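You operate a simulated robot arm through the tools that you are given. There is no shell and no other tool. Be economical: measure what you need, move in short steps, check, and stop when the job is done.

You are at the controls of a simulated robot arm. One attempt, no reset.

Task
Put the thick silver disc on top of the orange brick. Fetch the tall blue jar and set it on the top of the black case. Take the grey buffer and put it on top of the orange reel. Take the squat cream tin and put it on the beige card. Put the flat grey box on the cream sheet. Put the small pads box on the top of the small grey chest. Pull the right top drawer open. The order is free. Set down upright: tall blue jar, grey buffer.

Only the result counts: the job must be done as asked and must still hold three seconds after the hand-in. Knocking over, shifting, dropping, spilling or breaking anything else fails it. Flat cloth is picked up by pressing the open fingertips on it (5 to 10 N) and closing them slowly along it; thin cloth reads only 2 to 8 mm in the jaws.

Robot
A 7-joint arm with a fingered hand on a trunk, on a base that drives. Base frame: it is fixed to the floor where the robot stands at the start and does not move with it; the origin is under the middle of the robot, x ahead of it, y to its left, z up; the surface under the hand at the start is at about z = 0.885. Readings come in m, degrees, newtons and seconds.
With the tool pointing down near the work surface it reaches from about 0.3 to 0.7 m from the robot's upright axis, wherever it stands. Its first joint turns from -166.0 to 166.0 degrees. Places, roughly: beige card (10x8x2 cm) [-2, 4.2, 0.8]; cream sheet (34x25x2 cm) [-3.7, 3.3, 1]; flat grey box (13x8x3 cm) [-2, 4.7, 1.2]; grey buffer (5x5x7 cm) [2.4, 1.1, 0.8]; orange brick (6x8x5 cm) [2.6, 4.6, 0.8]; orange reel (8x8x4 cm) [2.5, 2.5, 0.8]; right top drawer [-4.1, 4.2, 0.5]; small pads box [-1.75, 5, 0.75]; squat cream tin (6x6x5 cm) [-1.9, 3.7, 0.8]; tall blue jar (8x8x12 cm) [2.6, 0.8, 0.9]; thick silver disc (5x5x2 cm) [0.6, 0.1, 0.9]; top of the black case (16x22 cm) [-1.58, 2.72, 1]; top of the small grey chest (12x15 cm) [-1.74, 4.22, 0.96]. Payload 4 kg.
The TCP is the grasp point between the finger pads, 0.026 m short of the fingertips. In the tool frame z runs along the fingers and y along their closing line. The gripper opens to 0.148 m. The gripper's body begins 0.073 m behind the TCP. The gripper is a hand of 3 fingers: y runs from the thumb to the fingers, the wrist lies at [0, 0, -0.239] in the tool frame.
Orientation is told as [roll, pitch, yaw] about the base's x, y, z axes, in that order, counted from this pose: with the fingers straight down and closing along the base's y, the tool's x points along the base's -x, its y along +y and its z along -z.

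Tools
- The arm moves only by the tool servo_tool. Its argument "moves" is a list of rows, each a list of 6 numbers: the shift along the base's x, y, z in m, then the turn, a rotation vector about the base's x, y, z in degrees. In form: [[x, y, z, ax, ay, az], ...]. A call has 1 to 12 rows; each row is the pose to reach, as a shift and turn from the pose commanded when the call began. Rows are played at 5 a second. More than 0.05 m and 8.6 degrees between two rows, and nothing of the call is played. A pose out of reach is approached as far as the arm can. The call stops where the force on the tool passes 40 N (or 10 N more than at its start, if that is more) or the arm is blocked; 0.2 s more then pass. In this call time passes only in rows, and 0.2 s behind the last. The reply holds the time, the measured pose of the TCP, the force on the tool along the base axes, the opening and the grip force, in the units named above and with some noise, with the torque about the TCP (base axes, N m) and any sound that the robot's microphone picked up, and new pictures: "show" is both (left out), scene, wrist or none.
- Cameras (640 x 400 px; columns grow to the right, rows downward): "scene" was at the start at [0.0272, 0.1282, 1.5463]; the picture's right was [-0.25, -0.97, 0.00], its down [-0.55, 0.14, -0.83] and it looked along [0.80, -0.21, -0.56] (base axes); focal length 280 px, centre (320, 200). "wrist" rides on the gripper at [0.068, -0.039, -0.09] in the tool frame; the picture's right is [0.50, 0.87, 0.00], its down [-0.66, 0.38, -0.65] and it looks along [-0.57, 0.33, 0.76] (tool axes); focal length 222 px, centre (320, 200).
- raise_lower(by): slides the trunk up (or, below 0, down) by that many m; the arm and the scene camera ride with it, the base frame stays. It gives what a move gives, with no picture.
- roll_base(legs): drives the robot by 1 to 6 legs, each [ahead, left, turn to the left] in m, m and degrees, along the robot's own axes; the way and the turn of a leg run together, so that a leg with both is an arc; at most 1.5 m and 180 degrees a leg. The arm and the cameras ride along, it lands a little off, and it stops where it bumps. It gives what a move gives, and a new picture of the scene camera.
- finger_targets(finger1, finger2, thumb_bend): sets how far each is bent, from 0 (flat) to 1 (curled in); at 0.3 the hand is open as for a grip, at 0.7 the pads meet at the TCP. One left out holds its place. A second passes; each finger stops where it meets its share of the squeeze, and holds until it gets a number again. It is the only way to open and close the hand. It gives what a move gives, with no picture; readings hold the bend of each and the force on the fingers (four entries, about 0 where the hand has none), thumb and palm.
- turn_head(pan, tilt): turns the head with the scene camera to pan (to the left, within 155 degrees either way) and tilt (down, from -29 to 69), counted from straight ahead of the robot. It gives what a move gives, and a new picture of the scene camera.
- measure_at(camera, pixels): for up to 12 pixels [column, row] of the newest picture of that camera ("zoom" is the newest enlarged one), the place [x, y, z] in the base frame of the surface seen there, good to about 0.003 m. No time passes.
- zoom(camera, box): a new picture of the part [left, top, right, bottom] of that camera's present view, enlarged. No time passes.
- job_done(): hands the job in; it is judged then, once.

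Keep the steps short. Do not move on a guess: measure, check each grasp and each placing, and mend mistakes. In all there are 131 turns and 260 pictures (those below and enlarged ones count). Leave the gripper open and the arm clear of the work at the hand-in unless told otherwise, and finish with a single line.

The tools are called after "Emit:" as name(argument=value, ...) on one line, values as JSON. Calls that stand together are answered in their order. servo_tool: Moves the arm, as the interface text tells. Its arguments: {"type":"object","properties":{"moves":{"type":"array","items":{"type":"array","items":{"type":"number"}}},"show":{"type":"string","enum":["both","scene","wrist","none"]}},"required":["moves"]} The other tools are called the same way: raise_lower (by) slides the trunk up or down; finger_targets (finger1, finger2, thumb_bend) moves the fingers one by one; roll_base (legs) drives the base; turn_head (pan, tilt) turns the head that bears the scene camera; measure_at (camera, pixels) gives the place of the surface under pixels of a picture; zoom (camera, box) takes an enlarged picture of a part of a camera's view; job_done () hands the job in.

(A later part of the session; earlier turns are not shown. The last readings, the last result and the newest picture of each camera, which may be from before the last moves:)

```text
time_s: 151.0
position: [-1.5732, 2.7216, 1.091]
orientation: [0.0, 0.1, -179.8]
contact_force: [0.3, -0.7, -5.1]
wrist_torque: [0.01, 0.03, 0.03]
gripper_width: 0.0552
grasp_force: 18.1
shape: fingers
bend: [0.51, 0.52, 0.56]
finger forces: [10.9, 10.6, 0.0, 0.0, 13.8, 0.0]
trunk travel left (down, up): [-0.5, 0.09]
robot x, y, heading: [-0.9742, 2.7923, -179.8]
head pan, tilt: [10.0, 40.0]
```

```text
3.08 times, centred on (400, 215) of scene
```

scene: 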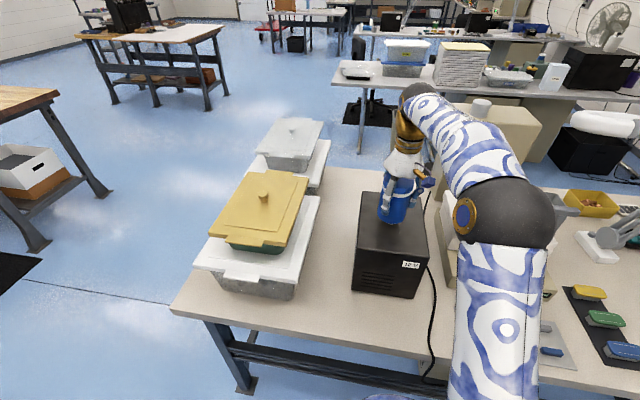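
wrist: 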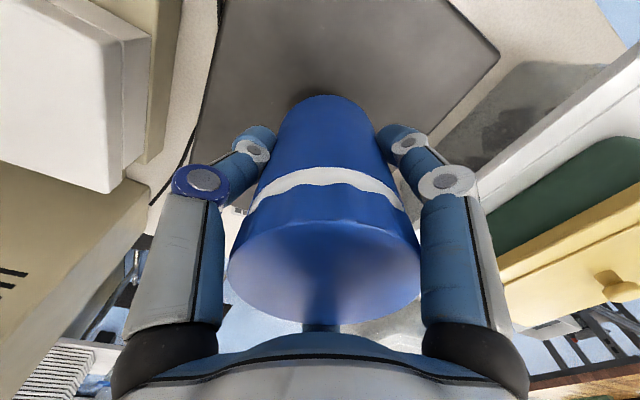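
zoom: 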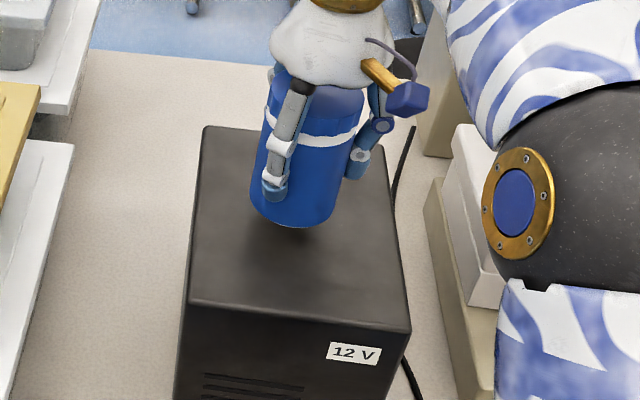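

Emit:
servo_tool(moves=[[0.002, 0, -0.004, 0, 0, 0], [0.002, 0, -0.008, 0, 0, 0], [0.002, 0, -0.011, 0, 0, 0]], show="none")

Emit:
servo_tool(moves=[[0, 0, -0.001, 0, 0, 0], [0, 0, -0.003, 0, 0, 0]], show="none")

```text
time_s: 151.8
position: [-1.5695, 2.7227, 1.0784]
orientation: [-0.1, 0.0, -179.8]
contact_force: [0.6, 0.1, -5.0]
wrist_torque: [-0.02, -0.02, 0.04]
gripper_width: 0.0551
grasp_force: 17.6
shape: fingers
bend: [0.51, 0.52, 0.56]
finger forces: [10.9, 10.7, 0.0, 0.1, 13.8, 0.0]
trunk travel left (down, up): [-0.5, 0.09]
robot x, y, heading: [-0.9742, 2.7944, -179.9]
head pan, tilt: [10.0, 40.0]
```

```text
time_s: 152.4
position: [-1.5699, 2.7219, 1.0758]
orientation: [0.0, 0.0, -179.8]
contact_force: [-0.2, 0.1, -3.9]
wrist_torque: [0.0, -0.03, 0.03]
gripper_width: 0.0552
grasp_force: 17.6
shape: fingers
bend: [0.51, 0.52, 0.56]
finger forces: [10.9, 10.8, 0.0, 0.0, 13.8, 0.0]
trunk travel left (down, up): [-0.5, 0.09]
robot x, y, heading: [-0.9745, 2.7941, -180.0]
head pan, tilt: [10.0, 40.0]
```

Emit:
servo_tool(moves=[[0, 0, -0.001, 0, 0, 0], [0, 0, -0.003, 0, 0, 0]], show="none")

```text
time_s: 153.0
position: [-1.5699, 2.7232, 1.0734]
orientation: [0.0, 0.1, -179.9]
contact_force: [-0.1, 0.2, -4.5]
wrist_torque: [0.02, 0.0, 0.0]
gripper_width: 0.0552
grasp_force: 17.4
shape: fingers
bend: [0.51, 0.52, 0.56]
finger forces: [11.0, 10.7, 0.0, 0.1, 13.8, 0.0]
trunk travel left (down, up): [-0.5, 0.09]
robot x, y, heading: [-0.9725, 2.7906, -179.8]
head pan, tilt: [10.0, 40.0]
```

Emit:
servo_tool(moves=[[0, 0, -0.001, 0, 0, 0], [0, 0, -0.003, 0, 0, 0]], show="none")

Emit:
zoom(camera="scene", box=[360, 170, 430, 250])

```text
time_s: 153.6
position: [-1.5697, 2.7216, 1.0709]
orientation: [-0.1, 0.0, -179.8]
contact_force: [0.1, 0.5, -3.5]
wrist_torque: [0.02, 0.0, 0.02]
gripper_width: 0.0554
grasp_force: 17.5
shape: fingers
bend: [0.51, 0.52, 0.56]
finger forces: [11.0, 10.7, 0.0, 0.0, 13.8, 0.1]
trunk travel left (down, up): [-0.5, 0.09]
robot x, y, heading: [-0.9726, 2.7925, -179.6]
head pan, tilt: [10.0, 40.0]
```

```text
5.00 times, centred on (395, 210) of scene
```

zoom: 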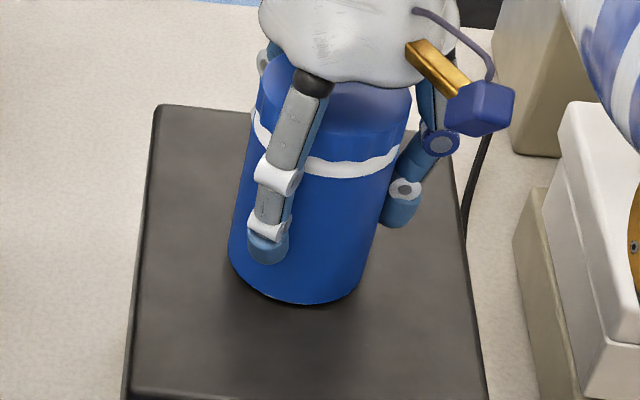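

Emit:
servo_tool(moves=[[0, 0, -0.001, 0, 0, 0], [0, 0, -0.002, 0, 0, 0], [0, 0, -0.003, 0, 0, 0]], show="none")

```text
time_s: 154.4
position: [-1.5685, 2.7236, 1.0686]
orientation: [0.0, -0.2, -179.8]
contact_force: [0.2, -1.6, 8.9]
wrist_torque: [0.25, 0.04, 0.01]
gripper_width: 0.0551
grasp_force: 19.8
shape: fingers
bend: [0.51, 0.52, 0.57]
finger forces: [12.9, 11.9, 0.0, 0.0, 14.8, 0.1]
trunk travel left (down, up): [-0.5, 0.09]
robot x, y, heading: [-0.9715, 2.7932, -180.0]
head pan, tilt: [10.0, 40.0]
```

Contact. Easing 1 mm, releasing in two stages and rising.

Emit:
servo_tool(moves=[[0, 0, 0.001, 0, 0, 0]], show="none")

Emit:
finger_targets(finger1=0.48, finger2=0.48, thumb_bend=0.48)

Emit:
finger_targets(finger1=0.33, finger2=0.33, thumb_bend=0.33)

Emit:
servo_tool(moves=[[0, 0, 0.03, 0, 0, 0], [0, 0, 0.07, 0, 0, 0], [0, 0, 0.12, 0, 0, 0], [0.035, 0, 0.14, 0, 0, 0], [0.07, 0, 0.16, 0, 0, 0], [0.11, 0, 0.18, 0, 0, 0], [0.15, 0, 0.19, 0, 0, 0]], show="scene")

```text
time_s: 154.8
position: [-1.5684, 2.7232, 1.0692]
orientation: [0.0, -0.1, -179.8]
contact_force: [-1.6, -2.6, 8.1]
wrist_torque: [0.21, 0.15, 0.05]
gripper_width: 0.0551
grasp_force: 19.9
shape: fingers
bend: [0.51, 0.52, 0.57]
finger forces: [12.5, 11.9, 0.0, 0.0, 14.7, 0.0]
trunk travel left (down, up): [-0.5, 0.09]
robot x, y, heading: [-0.9761, 2.7919, -179.7]
head pan, tilt: [10.0, 40.0]
```

```text
time_s: 155.8
position: [-1.5696, 2.7213, 1.0676]
orientation: [0.0, 0.0, -179.8]
contact_force: [1.2, -0.2, 1.2]
wrist_torque: [0.02, 0.06, -0.01]
gripper_width: 0.0691
grasp_force: 1.1
shape: fingers
bend: [0.48, 0.48, 0.48]
finger forces: [1.8, 0.0, 0.0, 0.0, 0.0, 0.1]
trunk travel left (down, up): [-0.5, 0.09]
robot x, y, heading: [-0.9742, 2.7955, -179.6]
head pan, tilt: [10.0, 40.0]
```

```text
time_s: 156.8
position: [-1.5685, 2.723, 1.0678]
orientation: [0.0, 0.1, -179.8]
contact_force: [0.8, -0.2, -0.2]
wrist_torque: [-0.01, 0.03, 0.01]
gripper_width: 0.1172
grasp_force: 0.1
shape: fingers
bend: [0.33, 0.33, 0.33]
finger forces: [0.1, 0.0, 0.0, 0.0, 0.0, 0.0]
trunk travel left (down, up): [-0.5, 0.09]
robot x, y, heading: [-0.9754, 2.7919, -179.7]
head pan, tilt: [10.0, 40.0]
```

```text
time_s: 158.4
position: [-1.4207, 2.7238, 1.2581]
orientation: [0.0, 0.0, -179.7]
contact_force: [0.0, 1.1, -0.3]
wrist_torque: [0.01, 0.02, -0.01]
gripper_width: 0.1173
grasp_force: 0.0
shape: fingers
bend: [0.33, 0.33, 0.33]
finger forces: [0.1, 0.1, 0.1, 0.0, 0.0, 0.0]
trunk travel left (down, up): [-0.5, 0.09]
robot x, y, heading: [-0.9755, 2.793, -179.9]
head pan, tilt: [10.0, 40.0]
```

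scene: 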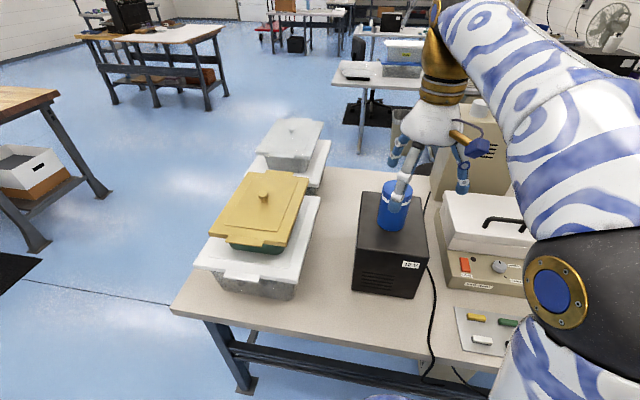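

The jar stands on the case. Now looking at the tin/card region: slide right (+y) along the bench.

Emit:
roll_base(legs=[[-0.35, 0, 0], [0, -1.1, 0]])

Emit:
turn_head(pan=-15, tilt=30)

```text
time_s: 165.8
position: [-1.0797, 3.8014, 1.2575]
orientation: [0.0, 0.0, -179.7]
contact_force: [0.4, 0.6, -0.2]
wrist_torque: [0.03, -0.01, 0.0]
gripper_width: 0.1175
grasp_force: 0.0
shape: fingers
bend: [0.33, 0.33, 0.33]
finger forces: [0.0, 0.1, 0.0, 0.0, 0.0, 0.1]
trunk travel left (down, up): [-0.5, 0.09]
robot x, y, heading: [-0.635, 3.8684, -179.7]
head pan, tilt: [10.0, 40.0]
```

scene: 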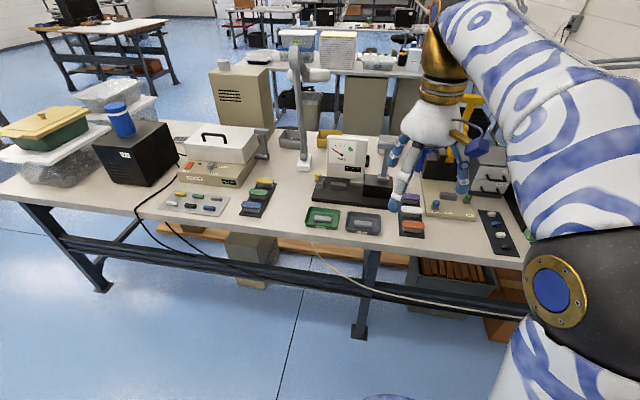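

```text
time_s: 166.7
position: [-1.0787, 3.7998, 1.2584]
orientation: [-0.1, 0.0, -179.7]
contact_force: [0.3, 0.9, 0.7]
wrist_torque: [-0.01, -0.01, -0.04]
gripper_width: 0.117
grasp_force: 0.1
shape: fingers
bend: [0.33, 0.33, 0.33]
finger forces: [0.0, 0.1, 0.0, 0.0, 0.1, 0.0]
trunk travel left (down, up): [-0.5, 0.09]
robot x, y, heading: [-0.6274, 3.8694, -179.9]
head pan, tilt: [-15.0, 30.0]
```

scene: 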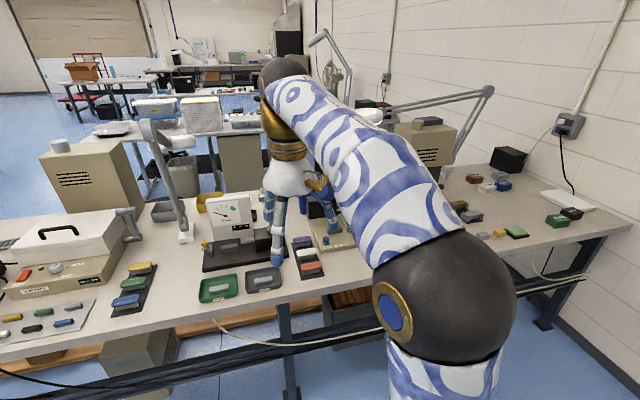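

Emit:
zoom(camera="scene", box=[340, 120, 640, 290])

Emit:
zoom(camera="scene", box=[20, 80, 340, 290])

Emit:
measure_at(camera="scene", pixels=[[180, 140], [240, 145], [90, 140], [400, 128], [430, 150], [90, 155], [215, 195], [165, 205], [500, 158], [580, 260], [35, 215], [130, 205]])

```text
2.13 times, centred on (490, 205) of scene
```

zoom: 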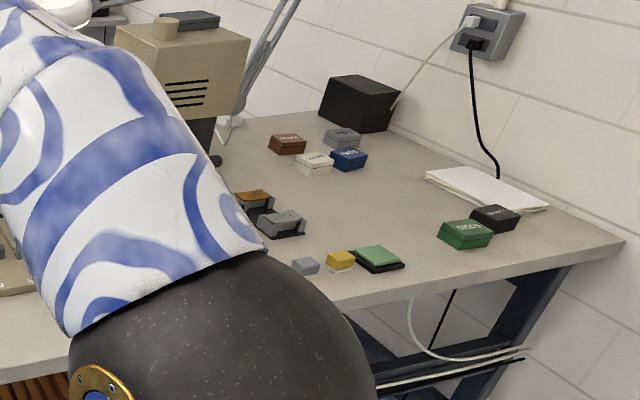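

```text
1.90 times, centred on (180, 185) of scene
```

zoom: 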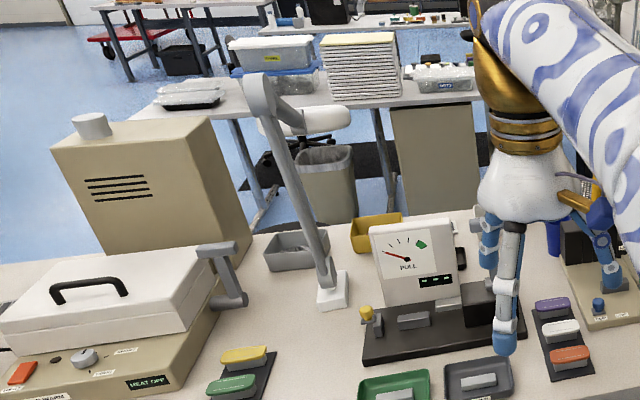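

```text
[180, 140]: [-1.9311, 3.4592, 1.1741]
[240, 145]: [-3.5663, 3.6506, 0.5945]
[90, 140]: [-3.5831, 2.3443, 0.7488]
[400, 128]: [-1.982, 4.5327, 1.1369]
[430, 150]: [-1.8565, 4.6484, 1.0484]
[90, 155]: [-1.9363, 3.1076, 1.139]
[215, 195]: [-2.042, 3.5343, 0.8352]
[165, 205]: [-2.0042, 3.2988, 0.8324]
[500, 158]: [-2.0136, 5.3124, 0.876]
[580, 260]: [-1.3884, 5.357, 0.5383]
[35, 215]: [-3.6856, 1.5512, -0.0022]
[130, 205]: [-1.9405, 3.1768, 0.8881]
```

The bench back side opens on an aisle (next bench at x≈-3.56). The tin, card and others sit near the back edge, so I'll go round the bench's y≈2.17 end. First slide back left and look.

Emit:
roll_base(legs=[[0, 1.2, 0], [0, 1.1, 0]])

Emit:
turn_head(pan=15, tilt=30)

```text
time_s: 177.8
position: [-1.1008, 1.5412, 1.2578]
orientation: [-0.1, 0.0, 179.3]
contact_force: [0.2, -0.6, 0.2]
wrist_torque: [-0.01, 0.03, 0.01]
gripper_width: 0.1173
grasp_force: 0.1
shape: fingers
bend: [0.33, 0.33, 0.33]
finger forces: [0.1, 0.0, 0.0, 0.0, 0.1, 0.0]
trunk travel left (down, up): [-0.5, 0.09]
robot x, y, heading: [-0.6529, 1.6006, 179.1]
head pan, tilt: [-15.0, 30.0]
```

scene: 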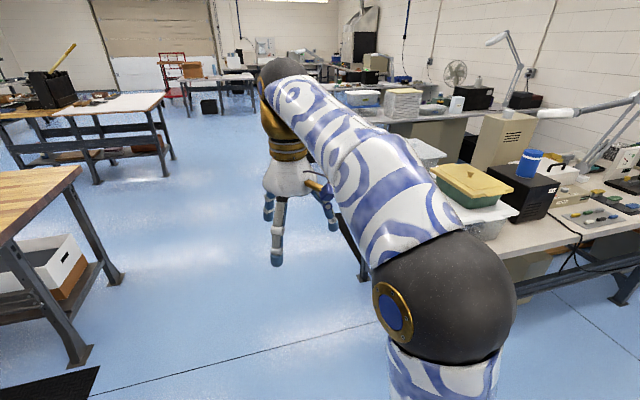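

```text
time_s: 178.8
position: [-1.0987, 1.5399, 1.2573]
orientation: [0.0, 0.0, 179.3]
contact_force: [-0.5, -0.3, 0.0]
wrist_torque: [0.02, -0.01, 0.01]
gripper_width: 0.1174
grasp_force: 0.1
shape: fingers
bend: [0.33, 0.33, 0.33]
finger forces: [0.1, 0.0, 0.1, 0.0, 0.0, 0.0]
trunk travel left (down, up): [-0.5, 0.09]
robot x, y, heading: [-0.6509, 1.6013, 179.4]
head pan, tilt: [15.0, 30.0]
```

scene: 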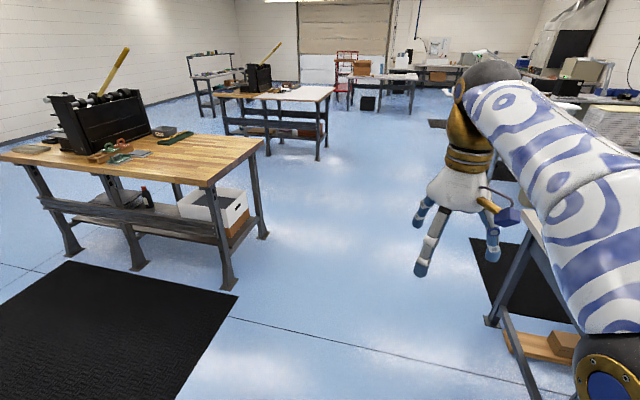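

Emit:
measure_at(camera="scene", pixels=[[235, 285], [265, 237], [488, 322], [258, 145], [320, 155], [530, 240], [555, 260]])

```text
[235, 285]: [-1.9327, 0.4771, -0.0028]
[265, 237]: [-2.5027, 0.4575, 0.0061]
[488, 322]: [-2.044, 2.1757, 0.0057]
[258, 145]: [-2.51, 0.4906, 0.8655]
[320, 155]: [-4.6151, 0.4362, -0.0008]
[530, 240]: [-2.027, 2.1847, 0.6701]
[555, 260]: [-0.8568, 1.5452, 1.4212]
```

Corridor is y 0.48–2.17. Driving through to (-2.8, 1.35), turning to face +x, then looking along the aisle (+y).

Emit:
roll_base(legs=[[0.9, 0.25, 0], [1.25, 0, 0], [0, 0, -179]])

Emit:
turn_head(pan=80, tilt=30)

```text
time_s: 197.0
position: [-2.4101, 1.5058, 1.2566]
orientation: [0.0, 0.0, 2.3]
contact_force: [-0.2, -0.4, -0.4]
wrist_torque: [-0.02, 0.03, -0.01]
gripper_width: 0.1172
grasp_force: 0.0
shape: fingers
bend: [0.33, 0.33, 0.33]
finger forces: [0.0, 0.1, 0.1, 0.0, 0.0, 0.0]
trunk travel left (down, up): [-0.5, 0.09]
robot x, y, heading: [-2.8532, 1.424, 2.3]
head pan, tilt: [15.0, 30.0]
```

scene: 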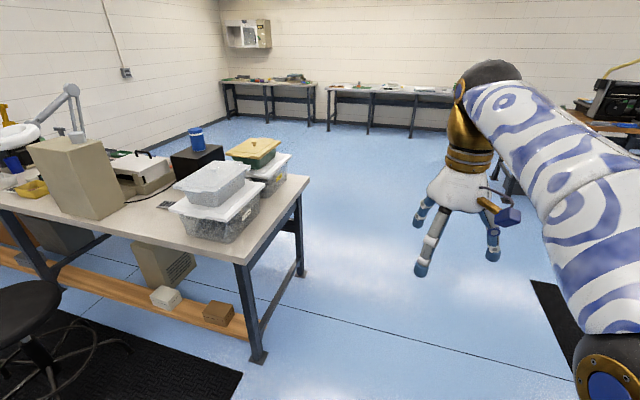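

```text
time_s: 198.3
position: [-2.41, 1.5062, 1.2573]
orientation: [-0.1, 0.1, 2.2]
contact_force: [-0.5, -0.1, -0.1]
wrist_torque: [-0.02, 0.03, 0.01]
gripper_width: 0.1172
grasp_force: 0.2
shape: fingers
bend: [0.33, 0.33, 0.33]
finger forces: [0.0, 0.0, 0.0, 0.1, 0.0, 0.0]
trunk travel left (down, up): [-0.5, 0.09]
robot x, y, heading: [-2.859, 1.4215, 2.4]
head pan, tilt: [80.0, 30.0]
```

scene: 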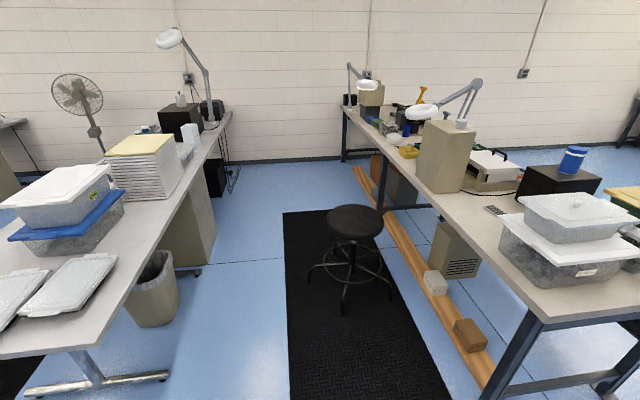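

Emit:
zoom(camera="scene", box=[310, 60, 520, 200])

Emit:
measure_at(camera="scene", pixels=[[355, 222], [345, 312], [308, 278], [392, 285], [355, 262], [155, 290], [180, 300], [205, 262], [170, 240], [395, 180], [345, 160], [445, 225]])

```text
2.86 times, centred on (415, 130) of scene
```

zoom: 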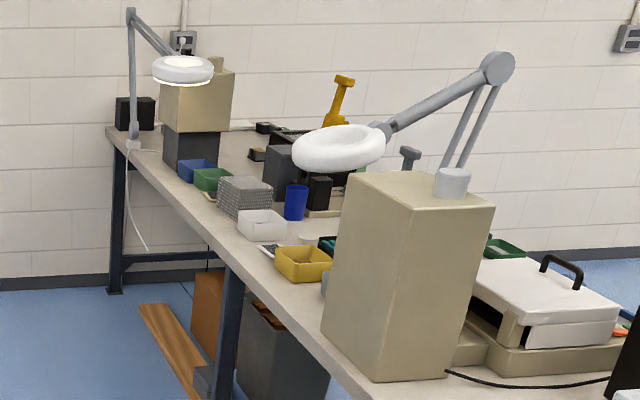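

```text
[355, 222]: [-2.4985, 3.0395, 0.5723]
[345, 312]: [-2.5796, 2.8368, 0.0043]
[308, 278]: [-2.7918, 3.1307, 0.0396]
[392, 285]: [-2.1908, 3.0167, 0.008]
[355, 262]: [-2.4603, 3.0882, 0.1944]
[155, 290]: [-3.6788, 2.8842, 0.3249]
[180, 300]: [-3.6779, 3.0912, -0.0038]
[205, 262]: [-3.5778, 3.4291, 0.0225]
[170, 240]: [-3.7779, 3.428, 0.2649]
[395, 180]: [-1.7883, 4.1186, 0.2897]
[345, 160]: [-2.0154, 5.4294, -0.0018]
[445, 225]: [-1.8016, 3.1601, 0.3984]
```

The stool sits at (-2.49, 3.02) with legs ±0.3 m. I need the base's size: look down.

Emit:
turn_head(pan=60, tilt=69)

```text
time_s: 199.4
position: [-2.4102, 1.5062, 1.2581]
orientation: [0.0, -0.1, 2.3]
contact_force: [0.8, 0.0, 0.2]
wrist_torque: [0.01, 0.02, 0.01]
gripper_width: 0.1175
grasp_force: 0.1
shape: fingers
bend: [0.33, 0.33, 0.33]
finger forces: [0.1, 0.0, 0.1, 0.0, 0.1, 0.1]
trunk travel left (down, up): [-0.5, 0.09]
robot x, y, heading: [-2.8576, 1.421, 2.5]
head pan, tilt: [60.0, 68.8]
```

scene: 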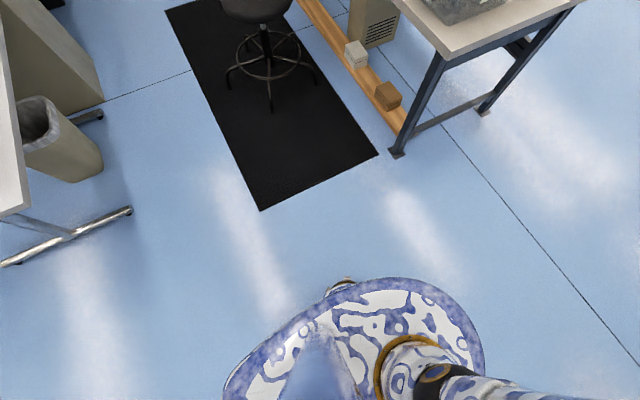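

Emit:
measure_at(camera="scene", pixels=[[355, 287], [400, 281], [440, 295], [470, 325], [482, 350], [300, 320], [265, 350], [335, 283], [232, 395], [272, 108], [225, 85], [127, 210]])

```text
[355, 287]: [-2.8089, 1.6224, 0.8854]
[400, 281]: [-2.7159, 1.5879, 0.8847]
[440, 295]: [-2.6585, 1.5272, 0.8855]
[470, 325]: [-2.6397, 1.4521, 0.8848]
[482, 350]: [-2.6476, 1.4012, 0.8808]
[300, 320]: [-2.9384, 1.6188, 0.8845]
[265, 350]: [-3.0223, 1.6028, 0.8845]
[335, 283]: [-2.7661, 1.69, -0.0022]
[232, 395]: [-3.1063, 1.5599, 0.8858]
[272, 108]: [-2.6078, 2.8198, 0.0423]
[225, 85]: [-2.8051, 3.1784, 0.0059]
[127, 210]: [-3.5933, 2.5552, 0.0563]
```

Passing between the stool (legs to x≈-2.81) and the next bench (x≈-3.56) along x≈-3.18, facing +y. First turn and line up.

Emit:
roll_base(legs=[[0, 0, 87.6], [0.5, 0.32, 0]])

Emit:
turn_head(pan=0, tilt=45)

```text
time_s: 206.5
position: [-3.2625, 2.3835, 1.2581]
orientation: [0.0, 0.1, 91.3]
contact_force: [0.4, -0.4, -0.8]
wrist_torque: [-0.02, 0.0, -0.01]
gripper_width: 0.1173
grasp_force: 0.0
shape: fingers
bend: [0.33, 0.33, 0.33]
finger forces: [0.0, 0.0, 0.0, 0.0, 0.0, 0.0]
trunk travel left (down, up): [-0.5, 0.09]
robot x, y, heading: [-3.1863, 1.9393, 91.0]
head pan, tilt: [60.0, 68.8]
```

scene: 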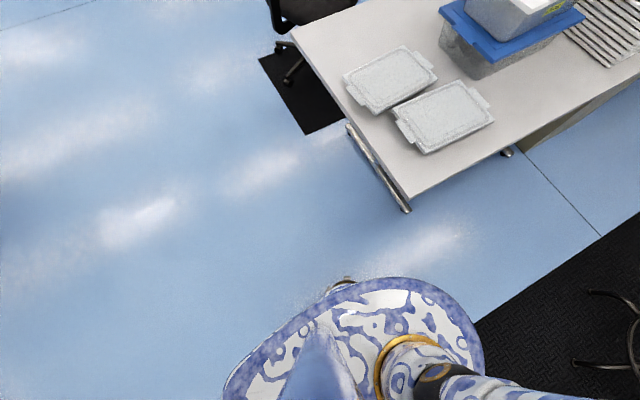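

```text
time_s: 207.8
position: [-3.262, 2.3836, 1.2574]
orientation: [0.0, -0.1, 91.4]
contact_force: [0.4, 0.1, -0.3]
wrist_torque: [-0.03, -0.01, 0.03]
gripper_width: 0.1172
grasp_force: 0.1
shape: fingers
bend: [0.33, 0.33, 0.33]
finger forces: [0.0, 0.1, 0.1, 0.0, 0.0, 0.0]
trunk travel left (down, up): [-0.5, 0.09]
robot x, y, heading: [-3.1856, 1.9366, 91.3]
head pan, tilt: [0.0, 45.0]
```

scene: 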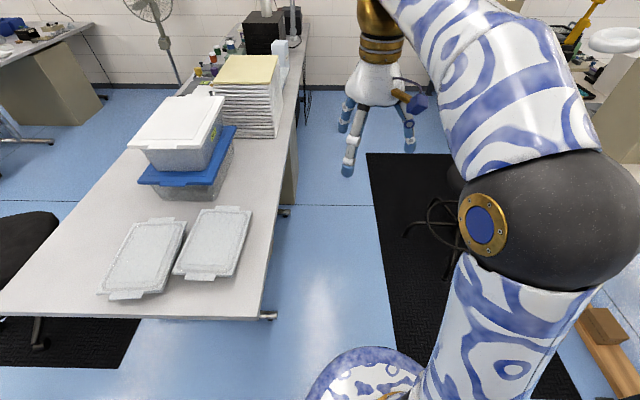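

Emit:
measure_at(camera="scene", pixels=[[262, 310], [290, 150], [408, 234], [405, 225], [428, 205], [240, 75], [275, 315], [285, 212]])

```text
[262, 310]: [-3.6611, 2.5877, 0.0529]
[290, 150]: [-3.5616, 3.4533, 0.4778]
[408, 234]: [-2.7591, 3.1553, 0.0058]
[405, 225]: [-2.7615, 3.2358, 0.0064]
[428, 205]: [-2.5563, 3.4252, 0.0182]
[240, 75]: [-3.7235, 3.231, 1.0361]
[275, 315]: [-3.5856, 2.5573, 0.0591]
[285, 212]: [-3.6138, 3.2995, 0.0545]
```

Emit:
roll_base(legs=[[0.7, -0.025, -1.2]])

```text
time_s: 211.7
position: [-3.2317, 3.0833, 1.2588]
orientation: [0.0, 0.0, 89.8]
contact_force: [-0.2, 0.2, 0.8]
wrist_torque: [-0.01, 0.0, 0.03]
gripper_width: 0.1174
grasp_force: 0.2
shape: fingers
bend: [0.33, 0.33, 0.33]
finger forces: [0.0, 0.0, 0.0, 0.0, 0.0, 0.0]
trunk travel left (down, up): [-0.5, 0.09]
robot x, y, heading: [-3.1661, 2.6349, 89.6]
head pan, tilt: [0.0, 45.0]
```

scene: 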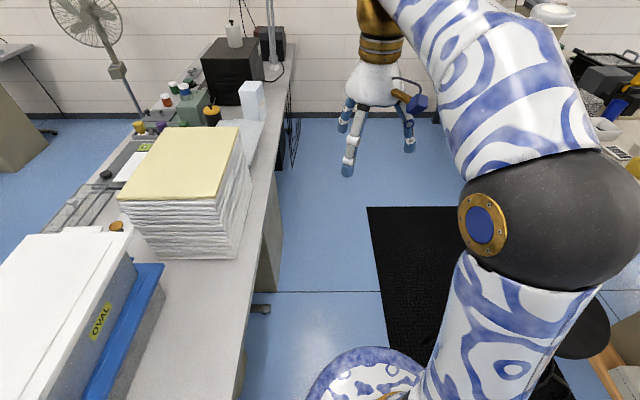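

Emit:
roll_base(legs=[[0.65, 0, 0.4], [0.6, 0, 0]])

Emit:
turn_head(pan=-75, tilt=35)

```text
time_s: 218.2
position: [-3.2258, 4.3309, 1.2574]
orientation: [0.0, 0.0, 89.6]
contact_force: [-0.6, -0.7, 0.2]
wrist_torque: [-0.04, 0.01, 0.01]
gripper_width: 0.1171
grasp_force: 0.0
shape: fingers
bend: [0.33, 0.33, 0.33]
finger forces: [0.1, 0.0, 0.0, 0.0, 0.0, 0.0]
trunk travel left (down, up): [-0.5, 0.09]
robot x, y, heading: [-3.1652, 3.88, 89.6]
head pan, tilt: [0.0, 45.0]
```

scene: 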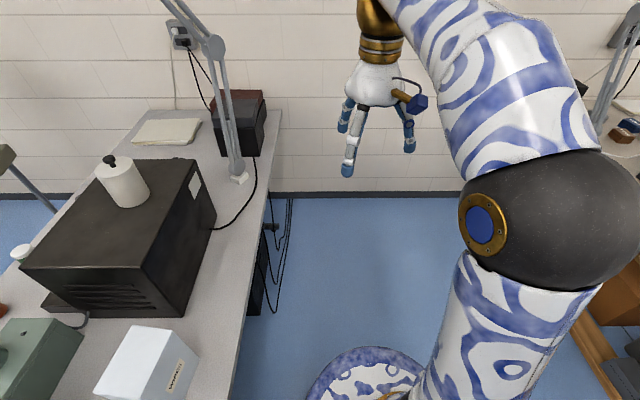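

```text
time_s: 219.7
position: [-3.2276, 4.3307, 1.2577]
orientation: [0.0, 0.0, 89.8]
contact_force: [-0.2, -0.1, 0.0]
wrist_torque: [0.01, -0.02, 0.02]
gripper_width: 0.1172
grasp_force: 0.0
shape: fingers
bend: [0.33, 0.33, 0.33]
finger forces: [0.0, 0.0, 0.1, 0.0, 0.0, 0.0]
trunk travel left (down, up): [-0.5, 0.09]
robot x, y, heading: [-3.1649, 3.8862, 89.8]
head pan, tilt: [-75.0, 35.0]
```

scene: 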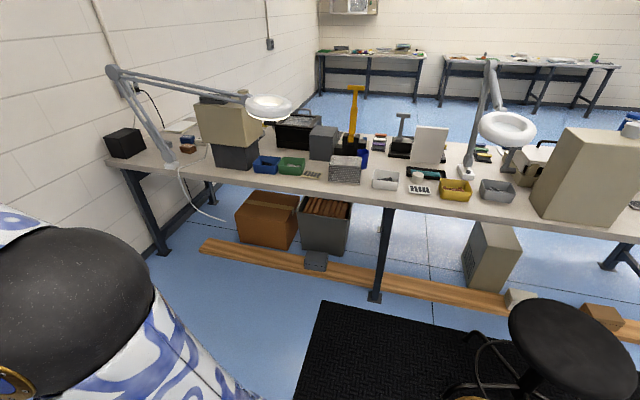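

Emit:
zoom(camera="scene", box=[150, 70, 350, 200])

Emit:
zoom(camera="scene", box=[310, 70, 530, 210])

Emit:
measure_at(camera="scene", pixels=[[268, 100], [268, 116], [507, 137], [490, 62], [165, 82], [417, 176], [310, 174], [323, 132], [227, 98], [230, 120], [420, 188], [170, 160]])

```text
3.08 times, centred on (250, 135) of scene
```

zoom: 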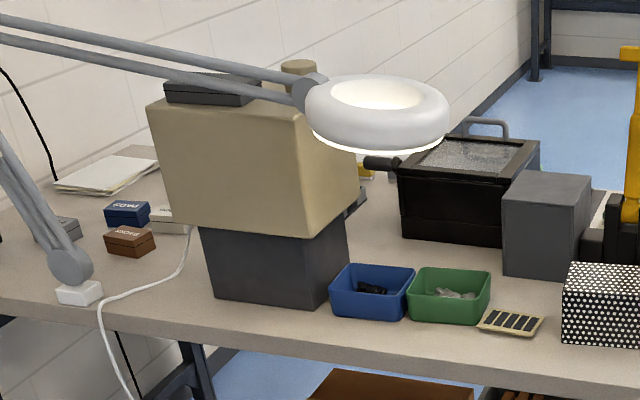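

```text
2.86 times, centred on (420, 140) of scene
```

zoom: 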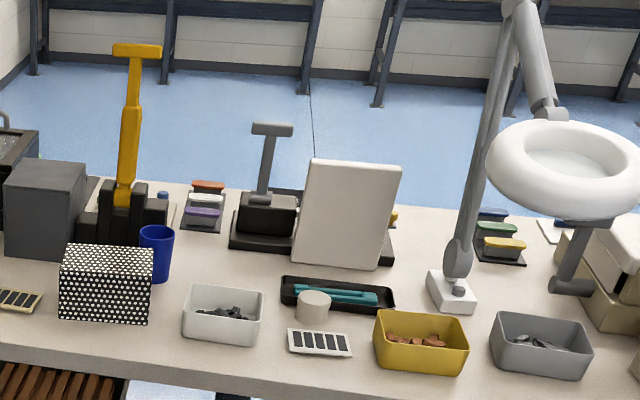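

```text
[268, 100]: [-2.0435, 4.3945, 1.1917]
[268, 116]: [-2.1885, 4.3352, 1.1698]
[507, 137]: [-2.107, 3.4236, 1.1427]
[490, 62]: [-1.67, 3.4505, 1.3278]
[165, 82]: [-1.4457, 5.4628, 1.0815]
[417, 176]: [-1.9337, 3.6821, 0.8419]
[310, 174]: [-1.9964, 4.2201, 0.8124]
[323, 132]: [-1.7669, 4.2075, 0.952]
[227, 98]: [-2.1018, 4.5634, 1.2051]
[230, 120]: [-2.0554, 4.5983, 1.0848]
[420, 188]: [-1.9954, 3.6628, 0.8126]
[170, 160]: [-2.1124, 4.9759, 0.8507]
```

The tin is at (-1.933, 3.682), the beige striped card at (-1.996, 4.22). Two lamp rings hang at about (-2.1, 3.42) and (-2.1, 4.35), z≈1.15–1.2. Stand at y≈3.95 between them. Turning to face +x and approaching partway.

Emit:
roll_base(legs=[[0, 0, -89.8], [0.5, 0.06, 0]])

Emit:
turn_head(pan=10, tilt=35)

```text
time_s: 226.6
position: [-2.1911, 3.9644, 1.2565]
orientation: [0.0, 0.1, -3.0]
contact_force: [0.3, -0.5, 0.1]
wrist_torque: [0.01, 0.0, -0.02]
gripper_width: 0.1172
grasp_force: 0.1
shape: fingers
bend: [0.33, 0.33, 0.33]
finger forces: [0.1, 0.1, 0.0, 0.0, 0.0, 0.0]
trunk travel left (down, up): [-0.5, 0.09]
robot x, y, heading: [-2.6435, 3.917, -3.0]
head pan, tilt: [-75.0, 35.0]
```

scene: 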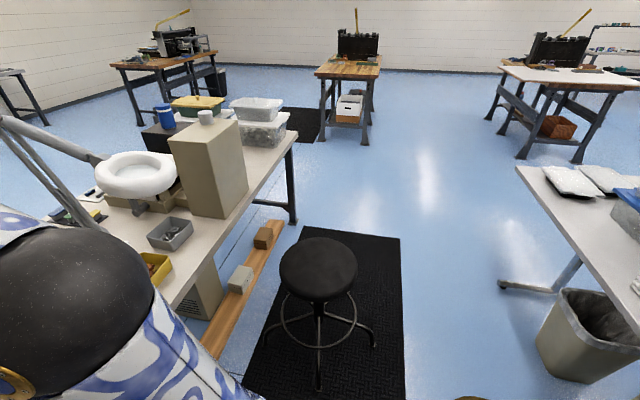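

```text
time_s: 228.2
position: [-2.1901, 3.9655, 1.2565]
orientation: [0.0, 0.0, -3.0]
contact_force: [0.1, -0.5, 0.1]
wrist_torque: [-0.07, 0.02, 0.05]
gripper_width: 0.1173
grasp_force: 0.1
shape: fingers
bend: [0.33, 0.33, 0.33]
finger forces: [0.1, 0.0, 0.0, 0.1, 0.1, 0.0]
trunk travel left (down, up): [-0.5, 0.09]
robot x, y, heading: [-2.6437, 3.9225, -3.2]
head pan, tilt: [10.0, 35.0]
```

scene: 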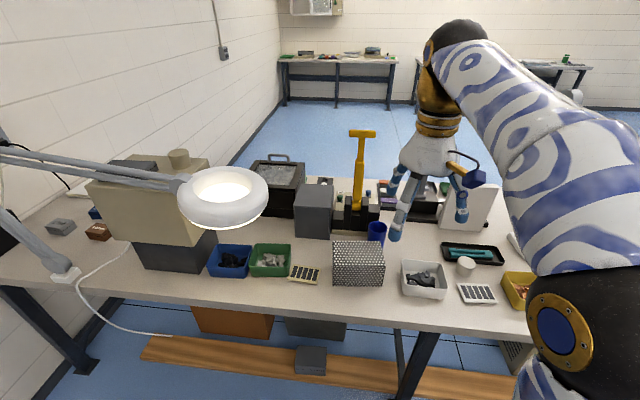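

Emit:
zoom(camera="scene", box=[200, 170, 530, 320])

Emit:
measure_at(camera="scene", pixels=[[181, 197], [267, 193], [223, 228], [224, 172], [303, 274], [292, 268], [318, 272], [300, 303], [466, 259], [466, 272], [458, 262], [475, 262]])

```text
1.94 times, centred on (365, 245) of scene
```

zoom: 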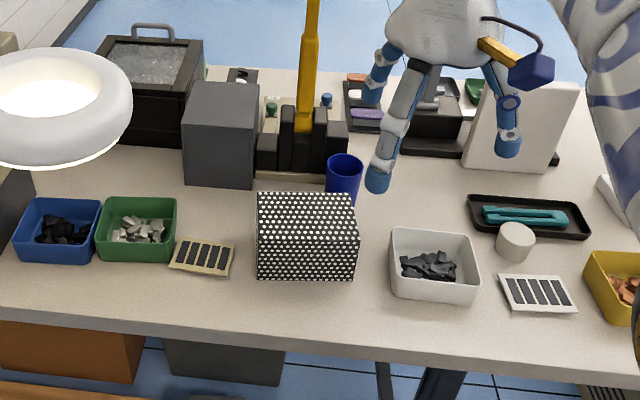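

```text
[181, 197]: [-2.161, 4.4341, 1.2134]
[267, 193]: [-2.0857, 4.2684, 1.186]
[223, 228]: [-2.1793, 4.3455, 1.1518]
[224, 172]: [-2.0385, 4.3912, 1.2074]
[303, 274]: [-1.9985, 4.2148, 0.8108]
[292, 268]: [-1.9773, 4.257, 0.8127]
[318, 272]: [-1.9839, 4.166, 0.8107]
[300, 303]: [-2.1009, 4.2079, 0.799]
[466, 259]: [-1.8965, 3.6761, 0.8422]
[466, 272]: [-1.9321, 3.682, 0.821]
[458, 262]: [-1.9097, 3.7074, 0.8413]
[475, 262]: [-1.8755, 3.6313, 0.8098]
```

Emit:
measure_at(camera="zoom", pixels=[[515, 228], [500, 232], [530, 232], [515, 258], [487, 232], [545, 233], [530, 212], [480, 270], [357, 250], [357, 225], [176, 255], [460, 240]])

```text
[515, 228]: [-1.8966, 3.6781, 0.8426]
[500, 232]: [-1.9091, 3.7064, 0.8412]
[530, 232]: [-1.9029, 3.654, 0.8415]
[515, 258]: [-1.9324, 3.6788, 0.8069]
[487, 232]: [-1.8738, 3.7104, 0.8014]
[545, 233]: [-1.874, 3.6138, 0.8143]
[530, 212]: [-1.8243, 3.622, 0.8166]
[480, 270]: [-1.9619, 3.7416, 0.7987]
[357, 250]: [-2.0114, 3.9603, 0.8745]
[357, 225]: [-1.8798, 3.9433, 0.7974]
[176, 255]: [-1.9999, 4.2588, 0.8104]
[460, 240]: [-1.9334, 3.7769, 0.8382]
```

Tin centre (-1.902, 3.680), top 0.842. Driving to about (-2.45, 3.92), then measuring again after.

Emit:
roll_base(legs=[[0.19, 0.01, 3]])

Emit:
finger_targets(finger1=0.43, finger2=0.43, thumb_bend=0.43)

```text
time_s: 229.8
position: [-2.0052, 3.9941, 1.2568]
orientation: [0.0, 0.1, 0.3]
contact_force: [-0.3, 0.6, -0.1]
wrist_torque: [0.0, 0.03, 0.0]
gripper_width: 0.1172
grasp_force: 0.0
shape: fingers
bend: [0.33, 0.33, 0.33]
finger forces: [0.0, 0.0, 0.0, 0.0, 0.1, 0.1]
trunk travel left (down, up): [-0.5, 0.09]
robot x, y, heading: [-2.4509, 3.9305, 0.4]
head pan, tilt: [10.0, 35.0]
```

scene: 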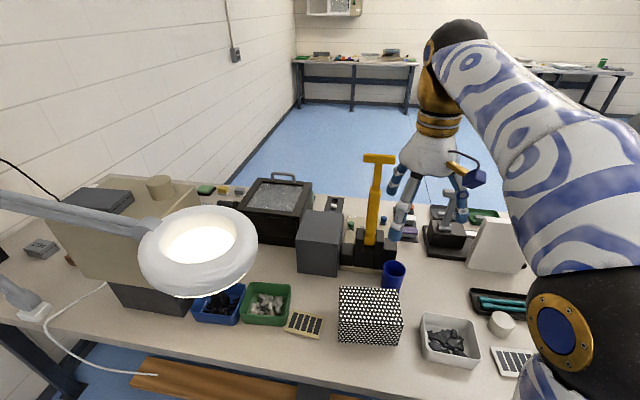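

```text
time_s: 230.8
position: [-2.0041, 3.9945, 1.2569]
orientation: [0.0, 0.0, 0.2]
contact_force: [0.0, 0.2, 0.9]
wrist_torque: [-0.03, -0.01, -0.04]
gripper_width: 0.0857
grasp_force: 0.1
shape: fingers
bend: [0.43, 0.43, 0.43]
finger forces: [0.1, 0.0, 0.1, 0.0, 0.0, 0.0]
trunk travel left (down, up): [-0.5, 0.09]
robot x, y, heading: [-2.4517, 3.9242, 0.3]
head pan, tilt: [10.0, 35.0]
```

Emit:
servo_tool(moves=[[0.013, -0.04, 0, 0, 0, 0], [0.026, -0.08, 0, 0, 0, 0], [0.039, -0.12, 0, 0, 0, 0], [0.052, -0.16, 0, 0, 0, 0], [0.065, -0.2, 0, 0, 0, 0], [0.078, -0.24, 0, 0, 0, 0], [0.091, -0.28, 0, 0, 0, 0], [0.102, -0.3145, 0, 0, 0, 0], [0.102, -0.3145, -0.05, 0, 0, 0], [0.102, -0.3145, -0.1, 0, 0, 0], [0.102, -0.3145, -0.15, 0, 0, 0], [0.102, -0.3145, -0.2, 0, 0, 0]])

Emit:
servo_tool(moves=[[0, 0, -0.04, 0, 0, 0], [0, 0, -0.08, 0, 0, 0], [0, 0, -0.12, 0, 0, 0]])

```text
time_s: 233.4
position: [-1.9038, 3.6784, 1.0581]
orientation: [0.0, 0.0, 0.2]
contact_force: [0.8, 0.6, 0.1]
wrist_torque: [0.0, 0.01, -0.01]
gripper_width: 0.0856
grasp_force: 0.1
shape: fingers
bend: [0.43, 0.43, 0.43]
finger forces: [0.1, 0.0, 0.0, 0.0, 0.0, 0.0]
out of reach, approached as far as the arm can: row 7, 8, 9
trunk travel left (down, up): [-0.5, 0.09]
robot x, y, heading: [-2.453, 3.9262, 0.3]
head pan, tilt: [10.0, 35.0]
```

scene: 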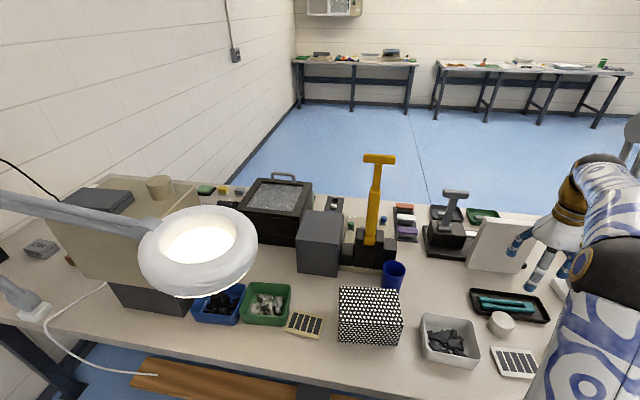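
wrist: 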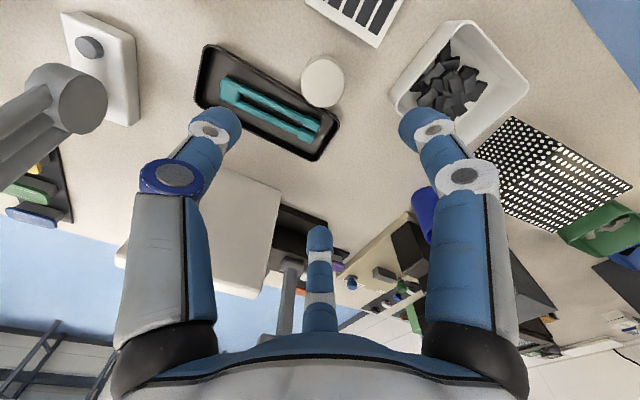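

```text
time_s: 234.2
position: [-1.9026, 3.677, 0.938]
orientation: [0.0, -0.1, 0.0]
contact_force: [-0.2, -0.5, -0.3]
wrist_torque: [0.04, -0.01, 0.02]
gripper_width: 0.0855
grasp_force: 0.1
shape: fingers
bend: [0.43, 0.43, 0.43]
finger forces: [0.0, 0.0, 0.0, 0.0, 0.0, 0.0]
trunk travel left (down, up): [-0.5, 0.09]
robot x, y, heading: [-2.4522, 3.9254, 0.2]
head pan, tilt: [10.0, 35.0]
```

scene: 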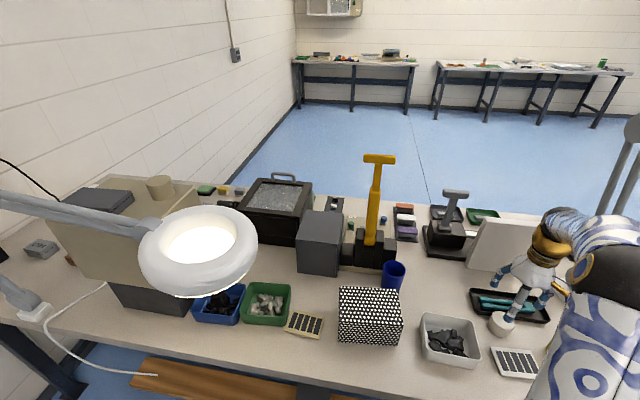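
wrist: 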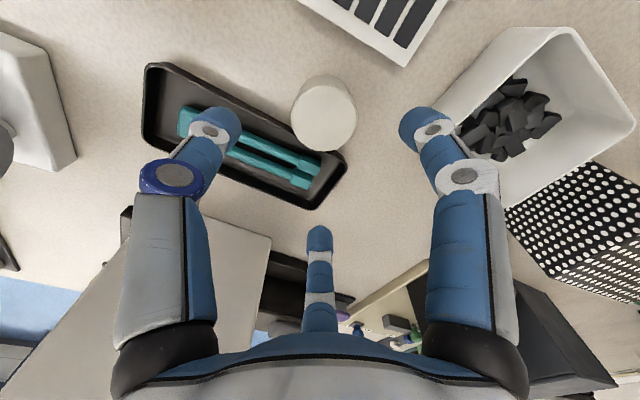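

Emit:
servo_tool(moves=[[-0.002, 0.004, -0.04, 0, 0, 0], [-0.002, 0.004, -0.07, 0, 0, 0], [-0.002, 0.004, -0.084, 0, 0, 0]], show="wrist")

Emit:
finger_targets(finger1=0.55, finger2=0.55, thumb_bend=0.55)

Emit:
zoom(camera="wrist", box=[160, 60, 480, 260])

```text
time_s: 235.0
position: [-1.9054, 3.6814, 0.8539]
orientation: [0.1, 0.0, 0.3]
contact_force: [0.1, 0.7, 0.2]
wrist_torque: [0.03, -0.01, -0.01]
gripper_width: 0.0854
grasp_force: 0.0
shape: fingers
bend: [0.43, 0.43, 0.43]
finger forces: [0.0, 0.1, 0.1, 0.1, 0.0, 0.0]
trunk travel left (down, up): [-0.5, 0.09]
robot x, y, heading: [-2.454, 3.9282, 0.3]
head pan, tilt: [10.0, 35.0]
```

wrist: 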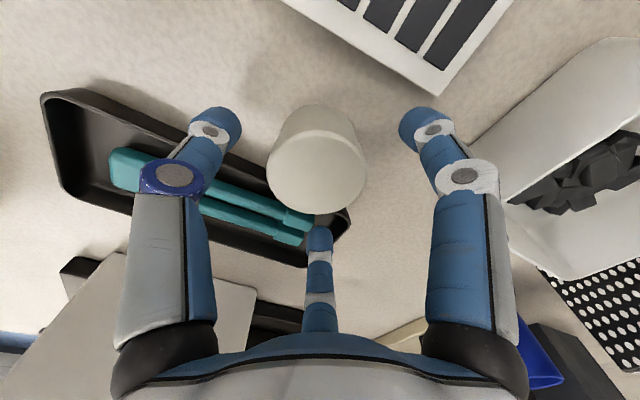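

```text
time_s: 236.0
position: [-1.904, 3.6813, 0.8542]
orientation: [0.0, 0.0, 0.3]
contact_force: [-0.1, 0.3, 0.5]
wrist_torque: [0.02, -0.01, 0.0]
gripper_width: 0.0496
grasp_force: 1.3
shape: fingers
bend: [0.54, 0.54, 0.54]
finger forces: [1.1, 0.6, 0.1, 0.0, 0.9, 0.0]
trunk travel left (down, up): [-0.5, 0.09]
robot x, y, heading: [-2.4502, 3.9282, 0.1]
head pan, tilt: [10.0, 35.0]
```

```text
2.00 times, centred on (320, 160) of wrist
```

zoom: 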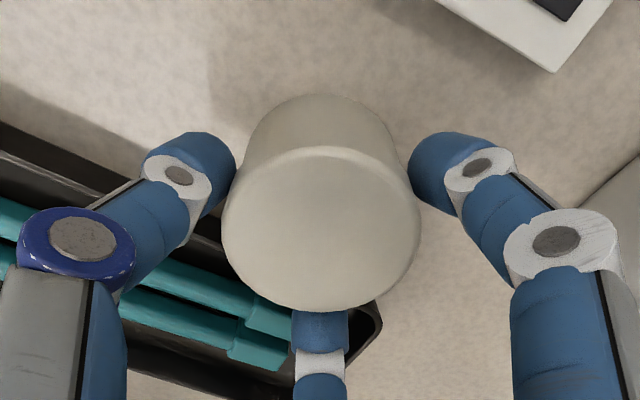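

Touching all round. Squeeze and lift.

Emit:
finger_targets(finger1=0.64, finger2=0.64, thumb_bend=0.64)

Emit:
servo_tool(moves=[[0, 0, 0.02, 0, 0, 0], [0, 0, 0.06, 0, 0, 0], [-0.01, 0.02, 0.1, 0, 0, 0], [-0.03, 0.05, 0.13, 0, 0, 0], [-0.05, 0.09, 0.14, 0, 0, 0], [-0.06, 0.13, 0.14, 0, 0, 0], [-0.07, 0.175, 0.14, 0, 0, 0], [-0.08, 0.22, 0.14, 0, 0, 0]], show="both")

```text
time_s: 237.0
position: [-1.9056, 3.6812, 0.855]
orientation: [0.0, 0.0, 0.2]
contact_force: [0.3, -1.7, -0.6]
wrist_torque: [-0.04, 0.02, -0.01]
gripper_width: 0.0461
grasp_force: 12.2
shape: fingers
bend: [0.54, 0.57, 0.58]
finger forces: [8.0, 6.0, 0.1, 0.1, 9.3, 0.0]
trunk travel left (down, up): [-0.5, 0.09]
robot x, y, heading: [-2.4511, 3.9286, 0.0]
head pan, tilt: [10.0, 35.0]
```

```text
time_s: 238.8
position: [-1.9824, 3.9063, 0.9938]
orientation: [0.0, -0.1, 0.1]
contact_force: [0.8, 0.5, -0.8]
wrist_torque: [-0.01, 0.0, 0.0]
gripper_width: 0.0458
grasp_force: 11.9
shape: fingers
bend: [0.54, 0.57, 0.58]
finger forces: [7.9, 6.3, 0.0, 0.1, 9.1, 0.0]
trunk travel left (down, up): [-0.5, 0.09]
robot x, y, heading: [-2.4492, 3.9279, 0.2]
head pan, tilt: [10.0, 35.0]
```

scene: 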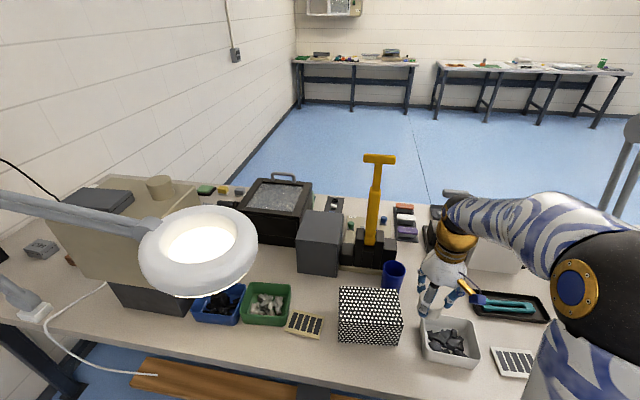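
wrist: 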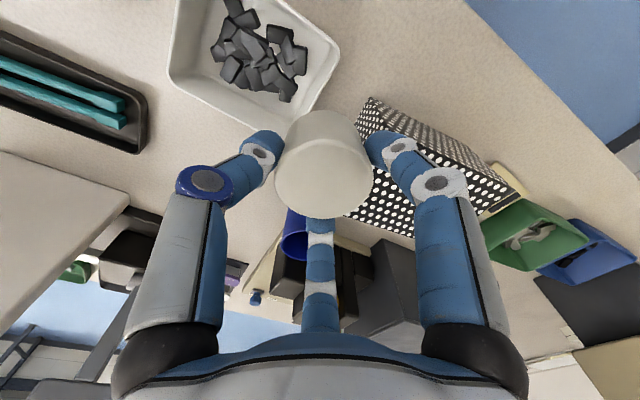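

Held. Re-measuring the card before placing.

Emit:
zoom(camera="scene", box=[260, 290, 420, 360])

Emit:
measure_at(camera="scene", pixels=[[305, 325], [288, 328], [293, 314], [321, 320], [316, 336], [340, 325], [338, 292], [290, 295]])

```text
4.00 times, centred on (340, 325) of scene
```

zoom: 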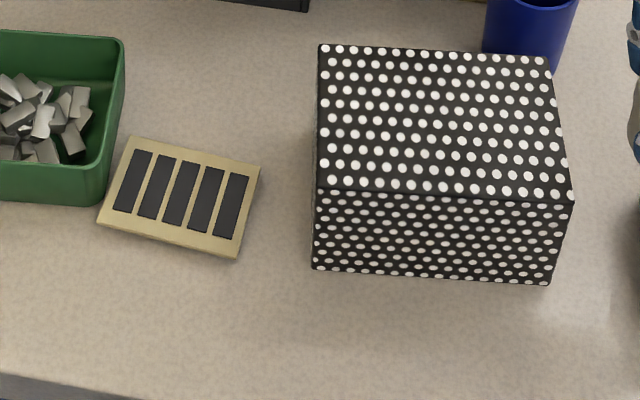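

```text
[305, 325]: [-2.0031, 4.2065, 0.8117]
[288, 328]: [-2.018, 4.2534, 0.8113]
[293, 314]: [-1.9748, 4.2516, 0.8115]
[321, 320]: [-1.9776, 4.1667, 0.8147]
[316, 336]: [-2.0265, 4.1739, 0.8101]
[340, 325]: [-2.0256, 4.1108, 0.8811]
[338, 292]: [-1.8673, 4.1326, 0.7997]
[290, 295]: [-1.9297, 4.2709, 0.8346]
```

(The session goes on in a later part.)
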